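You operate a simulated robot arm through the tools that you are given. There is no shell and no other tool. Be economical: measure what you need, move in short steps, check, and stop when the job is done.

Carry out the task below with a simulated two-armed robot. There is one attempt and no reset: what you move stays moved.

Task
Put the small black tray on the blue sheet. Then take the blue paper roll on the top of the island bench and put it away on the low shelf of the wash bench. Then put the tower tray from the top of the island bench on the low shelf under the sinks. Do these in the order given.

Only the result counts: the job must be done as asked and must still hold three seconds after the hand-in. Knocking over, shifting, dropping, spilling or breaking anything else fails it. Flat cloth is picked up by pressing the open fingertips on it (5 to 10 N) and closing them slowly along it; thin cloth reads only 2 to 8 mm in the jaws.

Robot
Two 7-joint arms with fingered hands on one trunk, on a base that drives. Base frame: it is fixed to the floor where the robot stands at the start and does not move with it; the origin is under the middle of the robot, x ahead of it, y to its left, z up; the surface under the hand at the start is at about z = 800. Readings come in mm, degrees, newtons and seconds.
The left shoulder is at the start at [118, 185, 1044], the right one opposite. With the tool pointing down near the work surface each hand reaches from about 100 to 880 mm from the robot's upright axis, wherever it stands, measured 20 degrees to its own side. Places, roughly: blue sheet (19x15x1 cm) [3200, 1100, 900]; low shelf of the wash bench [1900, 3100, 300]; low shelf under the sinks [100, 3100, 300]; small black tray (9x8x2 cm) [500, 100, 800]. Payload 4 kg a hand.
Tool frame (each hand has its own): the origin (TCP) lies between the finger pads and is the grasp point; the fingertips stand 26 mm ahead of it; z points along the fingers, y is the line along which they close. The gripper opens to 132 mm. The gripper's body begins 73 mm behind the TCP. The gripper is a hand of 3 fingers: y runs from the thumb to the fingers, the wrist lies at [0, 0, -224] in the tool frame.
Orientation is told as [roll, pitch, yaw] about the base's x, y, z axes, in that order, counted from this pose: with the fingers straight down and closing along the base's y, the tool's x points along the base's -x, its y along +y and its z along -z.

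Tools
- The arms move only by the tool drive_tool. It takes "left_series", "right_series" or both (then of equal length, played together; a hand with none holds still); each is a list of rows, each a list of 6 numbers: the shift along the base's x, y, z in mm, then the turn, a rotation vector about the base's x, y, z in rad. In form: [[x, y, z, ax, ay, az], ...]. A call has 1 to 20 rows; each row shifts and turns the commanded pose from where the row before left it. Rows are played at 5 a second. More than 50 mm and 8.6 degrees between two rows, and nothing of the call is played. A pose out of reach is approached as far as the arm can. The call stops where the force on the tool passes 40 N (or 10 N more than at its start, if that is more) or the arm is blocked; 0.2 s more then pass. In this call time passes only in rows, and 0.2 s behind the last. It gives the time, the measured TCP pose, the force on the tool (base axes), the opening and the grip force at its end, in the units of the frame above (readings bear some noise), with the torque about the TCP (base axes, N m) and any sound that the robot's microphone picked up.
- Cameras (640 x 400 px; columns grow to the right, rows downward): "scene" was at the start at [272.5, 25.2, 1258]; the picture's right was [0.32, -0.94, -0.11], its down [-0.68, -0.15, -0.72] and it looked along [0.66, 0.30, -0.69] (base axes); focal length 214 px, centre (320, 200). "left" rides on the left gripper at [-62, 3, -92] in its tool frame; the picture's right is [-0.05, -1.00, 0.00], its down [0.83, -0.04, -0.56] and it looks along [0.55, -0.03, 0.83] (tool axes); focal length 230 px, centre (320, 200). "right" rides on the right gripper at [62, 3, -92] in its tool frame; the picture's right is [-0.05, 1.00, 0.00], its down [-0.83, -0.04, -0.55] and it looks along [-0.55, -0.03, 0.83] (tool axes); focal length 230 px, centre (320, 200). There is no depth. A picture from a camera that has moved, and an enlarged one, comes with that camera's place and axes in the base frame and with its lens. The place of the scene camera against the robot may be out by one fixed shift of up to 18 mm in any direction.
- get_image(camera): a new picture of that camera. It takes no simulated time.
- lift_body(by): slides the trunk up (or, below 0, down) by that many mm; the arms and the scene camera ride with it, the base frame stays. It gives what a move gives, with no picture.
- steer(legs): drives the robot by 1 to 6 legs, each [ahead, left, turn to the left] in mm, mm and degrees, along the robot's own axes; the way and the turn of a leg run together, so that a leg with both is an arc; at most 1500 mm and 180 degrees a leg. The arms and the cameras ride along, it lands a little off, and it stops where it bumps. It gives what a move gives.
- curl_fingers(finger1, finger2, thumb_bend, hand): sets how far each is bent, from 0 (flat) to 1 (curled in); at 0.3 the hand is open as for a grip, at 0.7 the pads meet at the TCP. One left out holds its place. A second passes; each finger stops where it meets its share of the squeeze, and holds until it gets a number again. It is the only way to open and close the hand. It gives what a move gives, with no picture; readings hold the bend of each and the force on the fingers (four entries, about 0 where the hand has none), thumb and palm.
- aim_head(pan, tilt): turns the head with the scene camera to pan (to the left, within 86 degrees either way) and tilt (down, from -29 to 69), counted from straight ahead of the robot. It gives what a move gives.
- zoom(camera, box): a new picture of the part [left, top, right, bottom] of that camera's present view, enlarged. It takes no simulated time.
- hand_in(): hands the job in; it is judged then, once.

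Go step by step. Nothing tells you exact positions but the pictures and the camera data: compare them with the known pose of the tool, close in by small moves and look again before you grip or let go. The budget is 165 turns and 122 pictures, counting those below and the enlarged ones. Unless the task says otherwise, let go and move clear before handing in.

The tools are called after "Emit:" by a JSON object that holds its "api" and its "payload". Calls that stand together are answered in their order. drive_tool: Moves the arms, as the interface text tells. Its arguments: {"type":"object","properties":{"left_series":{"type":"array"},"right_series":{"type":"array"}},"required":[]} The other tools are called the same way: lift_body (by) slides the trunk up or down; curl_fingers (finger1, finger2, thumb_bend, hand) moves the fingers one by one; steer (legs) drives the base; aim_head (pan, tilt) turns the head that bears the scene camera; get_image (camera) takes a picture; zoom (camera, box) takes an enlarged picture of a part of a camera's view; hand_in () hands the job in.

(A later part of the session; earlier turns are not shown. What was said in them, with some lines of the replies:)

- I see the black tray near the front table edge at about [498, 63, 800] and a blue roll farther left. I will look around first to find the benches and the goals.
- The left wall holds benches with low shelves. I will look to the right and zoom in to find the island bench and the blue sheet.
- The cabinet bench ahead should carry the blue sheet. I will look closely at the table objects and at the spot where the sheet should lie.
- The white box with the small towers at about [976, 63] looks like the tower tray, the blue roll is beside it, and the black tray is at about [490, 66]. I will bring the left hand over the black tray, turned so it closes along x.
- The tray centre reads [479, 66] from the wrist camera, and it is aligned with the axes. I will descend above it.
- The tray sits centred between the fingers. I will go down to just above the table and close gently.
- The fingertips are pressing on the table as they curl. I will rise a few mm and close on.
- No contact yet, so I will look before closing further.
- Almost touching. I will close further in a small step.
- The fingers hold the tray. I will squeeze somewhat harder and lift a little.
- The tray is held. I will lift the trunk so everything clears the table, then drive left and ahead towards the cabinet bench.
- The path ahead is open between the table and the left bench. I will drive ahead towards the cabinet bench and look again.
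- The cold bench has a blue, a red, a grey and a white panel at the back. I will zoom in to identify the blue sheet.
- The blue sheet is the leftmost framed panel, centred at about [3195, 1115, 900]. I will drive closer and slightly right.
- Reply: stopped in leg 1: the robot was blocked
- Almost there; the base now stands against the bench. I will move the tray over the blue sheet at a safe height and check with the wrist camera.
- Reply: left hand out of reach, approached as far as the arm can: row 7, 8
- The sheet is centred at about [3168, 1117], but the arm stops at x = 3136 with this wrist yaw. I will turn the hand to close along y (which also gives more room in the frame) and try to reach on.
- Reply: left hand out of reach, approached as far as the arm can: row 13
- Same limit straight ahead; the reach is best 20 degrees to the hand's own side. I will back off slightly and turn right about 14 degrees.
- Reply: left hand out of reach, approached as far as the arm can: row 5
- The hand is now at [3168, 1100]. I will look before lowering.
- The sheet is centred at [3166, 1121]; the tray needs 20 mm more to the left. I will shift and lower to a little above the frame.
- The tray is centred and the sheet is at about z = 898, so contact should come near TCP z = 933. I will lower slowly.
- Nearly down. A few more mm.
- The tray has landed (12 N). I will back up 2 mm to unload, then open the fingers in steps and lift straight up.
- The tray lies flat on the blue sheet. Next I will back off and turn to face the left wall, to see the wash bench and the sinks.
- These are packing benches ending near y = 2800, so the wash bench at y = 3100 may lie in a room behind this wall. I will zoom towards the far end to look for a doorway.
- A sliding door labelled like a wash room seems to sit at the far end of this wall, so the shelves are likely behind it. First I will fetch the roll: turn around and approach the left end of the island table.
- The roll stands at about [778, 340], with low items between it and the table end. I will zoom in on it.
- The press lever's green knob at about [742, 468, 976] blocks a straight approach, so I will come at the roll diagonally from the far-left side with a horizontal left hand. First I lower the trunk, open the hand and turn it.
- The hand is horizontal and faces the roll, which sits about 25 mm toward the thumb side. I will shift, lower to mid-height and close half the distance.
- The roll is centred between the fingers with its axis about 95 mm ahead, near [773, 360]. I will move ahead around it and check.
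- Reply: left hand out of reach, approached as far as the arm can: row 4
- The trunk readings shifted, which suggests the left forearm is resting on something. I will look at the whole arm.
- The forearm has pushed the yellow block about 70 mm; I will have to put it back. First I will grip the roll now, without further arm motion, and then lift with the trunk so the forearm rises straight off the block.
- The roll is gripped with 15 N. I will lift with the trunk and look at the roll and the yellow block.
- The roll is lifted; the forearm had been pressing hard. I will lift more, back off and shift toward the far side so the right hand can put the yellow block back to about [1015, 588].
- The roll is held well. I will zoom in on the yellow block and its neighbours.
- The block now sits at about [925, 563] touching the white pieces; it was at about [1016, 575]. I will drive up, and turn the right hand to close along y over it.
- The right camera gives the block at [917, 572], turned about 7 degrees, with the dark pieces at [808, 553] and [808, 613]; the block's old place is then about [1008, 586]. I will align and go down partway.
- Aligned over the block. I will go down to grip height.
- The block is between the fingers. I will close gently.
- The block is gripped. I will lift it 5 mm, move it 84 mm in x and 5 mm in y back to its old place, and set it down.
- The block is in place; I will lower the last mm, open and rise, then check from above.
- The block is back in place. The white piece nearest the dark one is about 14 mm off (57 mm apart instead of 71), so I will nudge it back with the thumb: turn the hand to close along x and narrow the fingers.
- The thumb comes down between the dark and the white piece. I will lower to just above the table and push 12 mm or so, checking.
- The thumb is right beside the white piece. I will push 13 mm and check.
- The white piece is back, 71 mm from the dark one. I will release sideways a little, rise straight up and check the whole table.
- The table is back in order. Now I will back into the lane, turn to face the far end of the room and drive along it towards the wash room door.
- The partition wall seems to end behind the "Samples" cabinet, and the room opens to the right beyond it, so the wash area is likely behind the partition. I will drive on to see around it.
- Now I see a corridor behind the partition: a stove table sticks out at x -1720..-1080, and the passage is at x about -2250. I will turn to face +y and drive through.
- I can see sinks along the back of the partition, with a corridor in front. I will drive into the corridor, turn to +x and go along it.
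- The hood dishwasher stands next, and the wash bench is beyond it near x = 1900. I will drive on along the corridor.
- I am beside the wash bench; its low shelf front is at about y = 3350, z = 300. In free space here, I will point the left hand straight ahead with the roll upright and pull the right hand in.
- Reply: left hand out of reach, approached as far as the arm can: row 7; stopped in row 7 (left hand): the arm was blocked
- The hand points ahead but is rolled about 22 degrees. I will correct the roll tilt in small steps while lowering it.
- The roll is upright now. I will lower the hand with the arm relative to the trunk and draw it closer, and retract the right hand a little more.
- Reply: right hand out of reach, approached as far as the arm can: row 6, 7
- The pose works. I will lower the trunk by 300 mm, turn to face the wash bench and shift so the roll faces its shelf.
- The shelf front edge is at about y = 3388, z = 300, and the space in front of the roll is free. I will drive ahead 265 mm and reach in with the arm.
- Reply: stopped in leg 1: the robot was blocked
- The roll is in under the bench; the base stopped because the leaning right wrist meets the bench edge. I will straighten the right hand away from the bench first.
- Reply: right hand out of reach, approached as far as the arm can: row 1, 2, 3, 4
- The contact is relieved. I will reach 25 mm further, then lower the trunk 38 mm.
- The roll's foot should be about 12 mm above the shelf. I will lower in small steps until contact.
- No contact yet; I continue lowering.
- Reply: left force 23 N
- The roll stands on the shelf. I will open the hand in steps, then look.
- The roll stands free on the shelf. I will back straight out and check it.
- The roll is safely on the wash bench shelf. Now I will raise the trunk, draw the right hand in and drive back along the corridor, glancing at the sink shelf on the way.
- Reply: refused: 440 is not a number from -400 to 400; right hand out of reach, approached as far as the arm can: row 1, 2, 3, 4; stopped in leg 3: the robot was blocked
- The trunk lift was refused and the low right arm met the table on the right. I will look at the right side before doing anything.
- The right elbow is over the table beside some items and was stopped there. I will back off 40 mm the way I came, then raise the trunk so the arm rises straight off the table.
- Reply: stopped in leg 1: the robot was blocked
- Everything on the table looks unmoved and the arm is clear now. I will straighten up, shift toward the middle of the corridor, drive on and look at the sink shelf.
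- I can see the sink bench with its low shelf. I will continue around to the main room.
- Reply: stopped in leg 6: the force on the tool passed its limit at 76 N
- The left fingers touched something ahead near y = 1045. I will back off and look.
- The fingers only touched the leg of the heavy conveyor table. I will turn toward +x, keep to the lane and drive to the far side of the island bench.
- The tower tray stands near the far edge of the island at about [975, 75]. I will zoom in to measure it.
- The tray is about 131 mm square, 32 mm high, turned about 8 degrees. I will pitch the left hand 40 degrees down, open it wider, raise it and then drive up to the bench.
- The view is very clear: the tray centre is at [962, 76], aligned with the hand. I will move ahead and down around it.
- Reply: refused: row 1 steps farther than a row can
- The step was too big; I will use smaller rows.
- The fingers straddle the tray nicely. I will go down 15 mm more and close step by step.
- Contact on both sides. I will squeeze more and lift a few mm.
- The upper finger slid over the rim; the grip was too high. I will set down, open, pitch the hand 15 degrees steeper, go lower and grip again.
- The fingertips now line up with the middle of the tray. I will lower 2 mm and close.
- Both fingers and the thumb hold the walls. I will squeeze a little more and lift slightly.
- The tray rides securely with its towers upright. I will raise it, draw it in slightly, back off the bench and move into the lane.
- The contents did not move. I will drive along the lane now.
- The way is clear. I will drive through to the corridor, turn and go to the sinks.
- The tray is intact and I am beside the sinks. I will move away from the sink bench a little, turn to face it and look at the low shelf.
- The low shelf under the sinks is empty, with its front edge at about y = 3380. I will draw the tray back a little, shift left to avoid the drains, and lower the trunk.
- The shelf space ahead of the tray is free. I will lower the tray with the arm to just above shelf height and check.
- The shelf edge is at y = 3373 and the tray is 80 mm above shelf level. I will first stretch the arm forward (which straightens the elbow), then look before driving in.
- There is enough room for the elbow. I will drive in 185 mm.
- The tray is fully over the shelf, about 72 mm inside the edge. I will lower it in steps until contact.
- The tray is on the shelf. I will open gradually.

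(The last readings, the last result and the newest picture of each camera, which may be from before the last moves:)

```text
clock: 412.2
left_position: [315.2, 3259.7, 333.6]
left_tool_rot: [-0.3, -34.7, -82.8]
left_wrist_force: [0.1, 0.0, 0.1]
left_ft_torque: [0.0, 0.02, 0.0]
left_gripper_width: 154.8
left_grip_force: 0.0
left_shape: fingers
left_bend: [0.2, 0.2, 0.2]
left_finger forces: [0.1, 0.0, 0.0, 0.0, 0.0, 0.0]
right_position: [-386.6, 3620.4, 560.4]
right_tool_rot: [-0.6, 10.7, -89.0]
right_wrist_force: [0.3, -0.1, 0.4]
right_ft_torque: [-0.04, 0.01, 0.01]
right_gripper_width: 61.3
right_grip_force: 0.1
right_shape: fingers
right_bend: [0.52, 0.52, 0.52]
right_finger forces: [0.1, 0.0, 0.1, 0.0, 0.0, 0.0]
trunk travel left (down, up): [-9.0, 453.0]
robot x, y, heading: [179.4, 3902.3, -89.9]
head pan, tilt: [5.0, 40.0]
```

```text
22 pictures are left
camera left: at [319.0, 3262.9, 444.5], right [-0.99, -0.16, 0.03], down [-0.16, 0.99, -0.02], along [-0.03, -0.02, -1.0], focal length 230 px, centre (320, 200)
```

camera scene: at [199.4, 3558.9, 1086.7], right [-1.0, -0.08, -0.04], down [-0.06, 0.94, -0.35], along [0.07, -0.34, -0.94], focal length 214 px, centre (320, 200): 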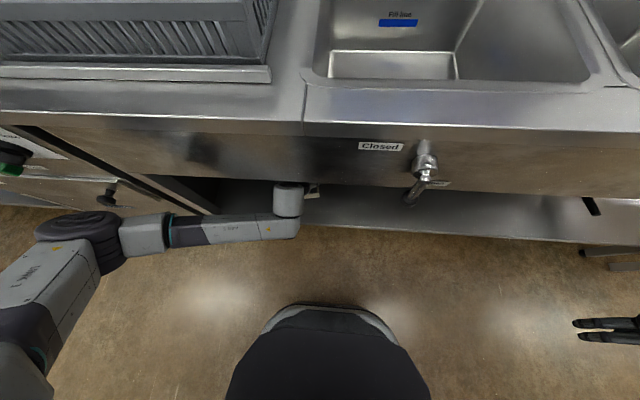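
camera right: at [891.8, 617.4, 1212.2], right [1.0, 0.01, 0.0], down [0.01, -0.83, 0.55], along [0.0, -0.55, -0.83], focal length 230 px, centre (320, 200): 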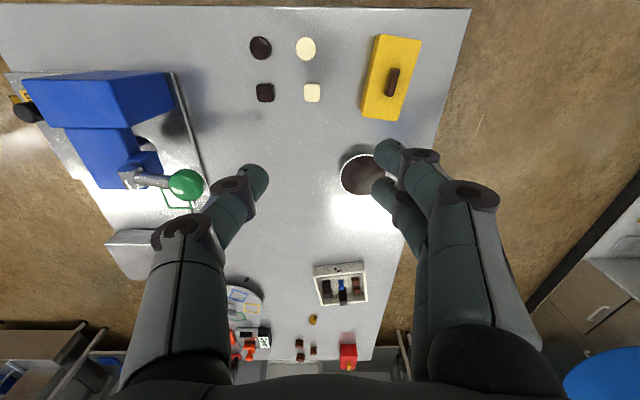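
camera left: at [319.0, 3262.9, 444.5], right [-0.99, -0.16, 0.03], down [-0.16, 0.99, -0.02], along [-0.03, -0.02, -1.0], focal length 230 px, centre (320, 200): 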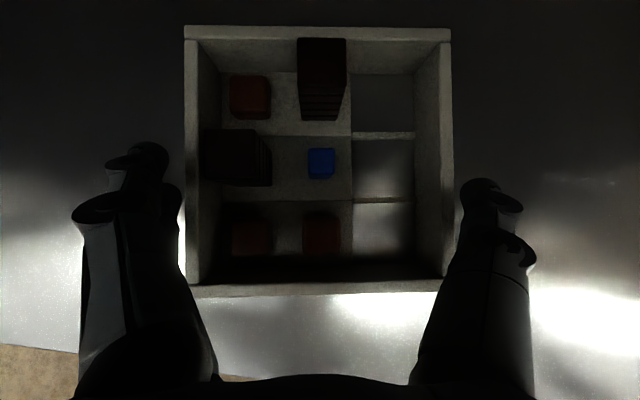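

The tray is released with everything upright. I will rise straight up, then back out and check.

Emit:
{"api": "drive_tool", "payload": {"left_series": [[0, 0, 8, 0, 0, 0], [0, 0, 20, 0, 0, 0], [0, 0, 25, 0, 0, 0], [0, 0, 25, 0, 0, 0]]}}

Emit:
{"api": "steer", "payload": {"legs": [[-180, 0, 0]]}}

Emit:
{"api": "drive_tool", "payload": {"left_series": [[0, 25, 0, 0, 0, 0], [0, 25, 0, 0, 0, 0], [0, 25, 0, 0, 0, 0], [0, 25, 0, 0, 0, 0], [0, 20, 0, 0, 0, 0]]}}

Emit:
{"api": "get_image", "payload": {"camera": "scene"}}

```text
clock: 413.2
left_position: [315.6, 3261.4, 413.6]
left_tool_rot: [-0.3, -34.7, -82.9]
left_wrist_force: [0.1, -0.1, -0.5]
left_ft_torque: [-0.02, 0.02, 0.0]
left_gripper_width: 154.8
left_grip_force: 0.1
left_shape: fingers
left_bend: [0.2, 0.2, 0.2]
left_finger forces: [0.1, 0.0, 0.1, 0.1, 0.1, 0.0]
right_position: [-386.4, 3619.4, 561.2]
right_tool_rot: [-0.6, 10.8, -89.1]
right_wrist_force: [0.4, -1.1, -0.5]
right_ft_torque: [0.0, 0.01, -0.01]
right_gripper_width: 61.1
right_grip_force: 0.1
right_shape: fingers
right_bend: [0.52, 0.52, 0.52]
right_finger forces: [0.1, 0.0, 0.1, 0.1, 0.0, 0.0]
trunk travel left (down, up): [-9.0, 453.0]
robot x, y, heading: [182.3, 3907.2, -89.9]
head pan, tilt: [5.0, 40.0]
```

```text
clock: 414.7
left_position: [314.5, 3441.0, 413.2]
left_tool_rot: [-0.2, -34.8, -83.0]
left_wrist_force: [-0.3, -0.5, 0.4]
left_ft_torque: [-0.01, -0.03, 0.02]
left_gripper_width: 155.0
left_grip_force: 0.0
left_shape: fingers
left_bend: [0.2, 0.2, 0.2]
left_finger forces: [0.0, 0.0, 0.0, 0.0, 0.0, 0.0]
right_position: [-387.3, 3801.9, 560.0]
right_tool_rot: [-0.6, 10.8, -89.1]
right_wrist_force: [-0.1, -1.1, 0.0]
right_ft_torque: [-0.01, -0.03, 0.0]
right_gripper_width: 61.2
right_grip_force: 0.0
right_shape: fingers
right_bend: [0.52, 0.52, 0.52]
right_finger forces: [0.0, 0.0, 0.0, 0.1, 0.1, 0.0]
trunk travel left (down, up): [-9.0, 453.0]
robot x, y, heading: [176.0, 4084.5, -90.0]
head pan, tilt: [5.0, 40.0]
```

```text
clock: 415.9
left_position: [314.2, 3561.5, 414.0]
left_tool_rot: [-0.3, -34.7, -83.0]
left_wrist_force: [0.0, -0.9, -0.6]
left_ft_torque: [0.01, -0.01, 0.01]
left_gripper_width: 154.9
left_grip_force: 0.0
left_shape: fingers
left_bend: [0.2, 0.2, 0.2]
left_finger forces: [0.1, 0.1, 0.1, 0.1, 0.0, 0.1]
right_position: [-387.2, 3800.9, 559.2]
right_tool_rot: [-0.6, 10.8, -89.0]
right_wrist_force: [-0.6, 0.1, 0.0]
right_ft_torque: [0.0, 0.04, -0.01]
right_gripper_width: 61.1
right_grip_force: 0.1
right_shape: fingers
right_bend: [0.52, 0.52, 0.52]
right_finger forces: [0.0, 0.0, 0.1, 0.0, 0.0, 0.0]
trunk travel left (down, up): [-9.0, 453.0]
robot x, y, heading: [180.1, 4088.3, -89.7]
head pan, tilt: [5.0, 40.0]
```

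```text
21 pictures are left
camera scene: at [199.2, 3741.9, 1087.3], right [-1.0, -0.08, -0.04], down [-0.06, 0.94, -0.35], along [0.07, -0.34, -0.94], focal length 214 px, centre (320, 200)
```

scene: 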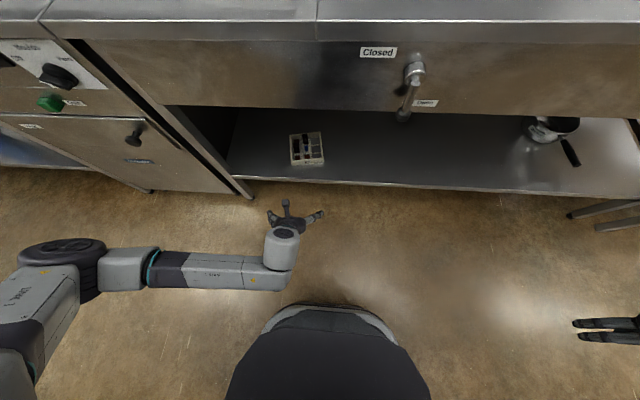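

The tower tray stands on the shelf under the sinks. As a last check I will raise the head and look back at the table my elbow brushed earlier.

Emit:
{"api": "lift_body", "payload": {"by": 390}}

Emit:
{"api": "steer", "payload": {"legs": [[0, 0, 45]]}}

Emit:
{"api": "aim_head", "payload": {"pan": 65, "tilt": 20}}

Emit:
{"api": "get_image", "payload": {"camera": "scene"}}

```text
clock: 419.6
left_position: [314.7, 3561.8, 804.1]
left_tool_rot: [-0.4, -34.8, -82.9]
left_wrist_force: [-0.5, 0.2, 0.8]
left_ft_torque: [0.02, -0.01, -0.01]
left_gripper_width: 154.8
left_grip_force: 0.1
left_shape: fingers
left_bend: [0.2, 0.2, 0.2]
left_finger forces: [0.0, 0.0, 0.0, 0.0, 0.0, 0.0]
right_position: [-386.1, 3802.1, 950.9]
right_tool_rot: [-0.5, 10.9, -89.0]
right_wrist_force: [-0.4, 0.6, -0.7]
right_ft_torque: [0.0, 0.02, 0.03]
right_gripper_width: 60.8
right_grip_force: 0.1
right_shape: fingers
right_bend: [0.52, 0.52, 0.52]
right_finger forces: [0.0, 0.0, 0.1, 0.0, 0.1, 0.0]
trunk travel left (down, up): [-399.0, 63.0]
robot x, y, heading: [180.3, 4086.2, -89.7]
head pan, tilt: [5.0, 40.0]
```

```text
clock: 422.1
left_position: [645.2, 3810.7, 804.0]
left_tool_rot: [-0.4, -34.7, -38.0]
left_wrist_force: [-0.3, -0.6, 0.0]
left_ft_torque: [0.01, -0.01, -0.06]
left_gripper_width: 154.7
left_grip_force: 0.0
left_shape: fingers
left_bend: [0.2, 0.2, 0.2]
left_finger forces: [0.0, 0.0, 0.1, 0.0, 0.0, 0.0]
right_position: [-19.4, 3485.4, 950.2]
right_tool_rot: [-0.5, 10.8, -44.0]
right_wrist_force: [-0.8, -0.4, -0.6]
right_ft_torque: [0.01, -0.05, -0.01]
right_gripper_width: 61.1
right_grip_force: 0.0
right_shape: fingers
right_bend: [0.52, 0.52, 0.52]
right_finger forces: [0.0, 0.0, 0.0, 0.0, 0.0, 0.1]
trunk travel left (down, up): [-399.0, 63.0]
robot x, y, heading: [182.2, 4082.3, -45.1]
head pan, tilt: [5.0, 40.0]
```

```text
clock: 423.4
left_position: [643.8, 3810.0, 803.7]
left_tool_rot: [-0.3, -34.8, -37.9]
left_wrist_force: [0.7, 0.4, -0.7]
left_ft_torque: [-0.04, -0.01, 0.0]
left_gripper_width: 154.9
left_grip_force: 0.1
left_shape: fingers
left_bend: [0.2, 0.2, 0.2]
left_finger forces: [0.0, 0.1, 0.0, 0.0, 0.0, 0.1]
right_position: [-21.0, 3485.1, 950.8]
right_tool_rot: [-0.7, 10.7, -44.0]
right_wrist_force: [0.3, 0.9, 0.8]
right_ft_torque: [-0.03, 0.0, 0.0]
right_gripper_width: 60.9
right_grip_force: 0.0
right_shape: fingers
right_bend: [0.52, 0.52, 0.52]
right_finger forces: [0.0, 0.1, 0.1, 0.1, 0.0, 0.0]
trunk travel left (down, up): [-399.0, 63.0]
robot x, y, heading: [182.7, 4084.6, -44.9]
head pan, tilt: [65.0, 20.0]
```

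```text
20 pictures are left
camera scene: at [276.0, 4113.4, 1633.0], right [0.34, -0.94, -0.01], down [-0.33, -0.11, -0.94], along [0.88, 0.33, -0.35], focal length 214 px, centre (320, 200)
```

scene: 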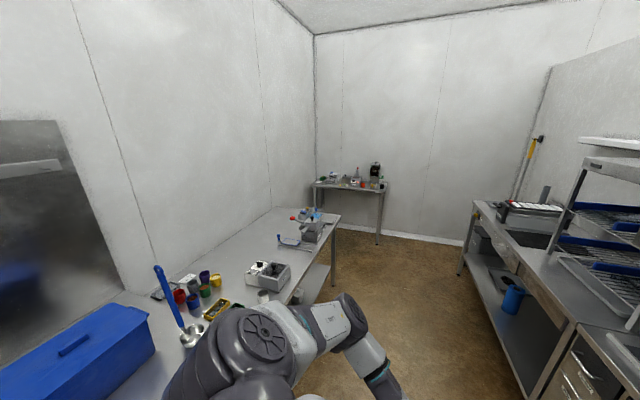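

The roll stands upright on its shelf. I will zoom in on the brushed table once.

Emit:
{"api": "zoom", "payload": {"camera": "scene", "box": [230, 190, 350, 290]}}

```text
4.00 times, centred on (290, 240) of scene
camera zoom: at [276.0, 4113.4, 1633.0], right [0.34, -0.94, -0.01], down [-0.33, -0.11, -0.94], along [0.88, 0.33, -0.35], focal length 858 px, centre (440, 40)
```

zoom: 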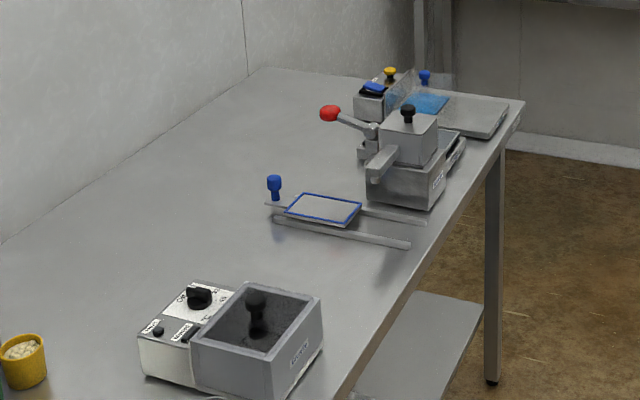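

Everything is in place: the black tray is on the blue sheet, the roll on the wash bench's low shelf and the tower tray on the low shelf under the sinks. The lever press I could compare on the brushed table reads where it did before. I will hand in now.

Emit:
{"api": "hand_in", "payload": {}}

```text
The job is handed in.
```

I finished all three moves in the order you gave and handed the job in, but I disturbed a few other things on the way.

- **Placed items:** The small black tray is on the blue sheet. The blue paper roll stands upright on the low shelf of the wash bench. The tower tray is on the low shelf under the sinks, with its towers still standing.
- **Which item is the tower tray:** I took it to be the white box with the small stacked towers on the island bench, as nothing there was labelled as one.
- **Yellow block:** While I reached for the roll, my left forearm pushed it about 90 mm, and it nudged the nearby white pieces. I put the block back by eye, and it should be within a few mm. I pushed back the white piece that had moved about 14 mm, but left the other, which was about 3 mm off.
- **Bumps:** My right elbow brushed the packing table in the wash room corridor. The press there had not moved; I could not check the scale or the blue tray as closely. My left fingers also hit a leg of the conveyor table at up to 76 N, and it did not appear to move. My right wrist met the edge of the wash bench, which stopped the robot; I saw nothing disturbed.
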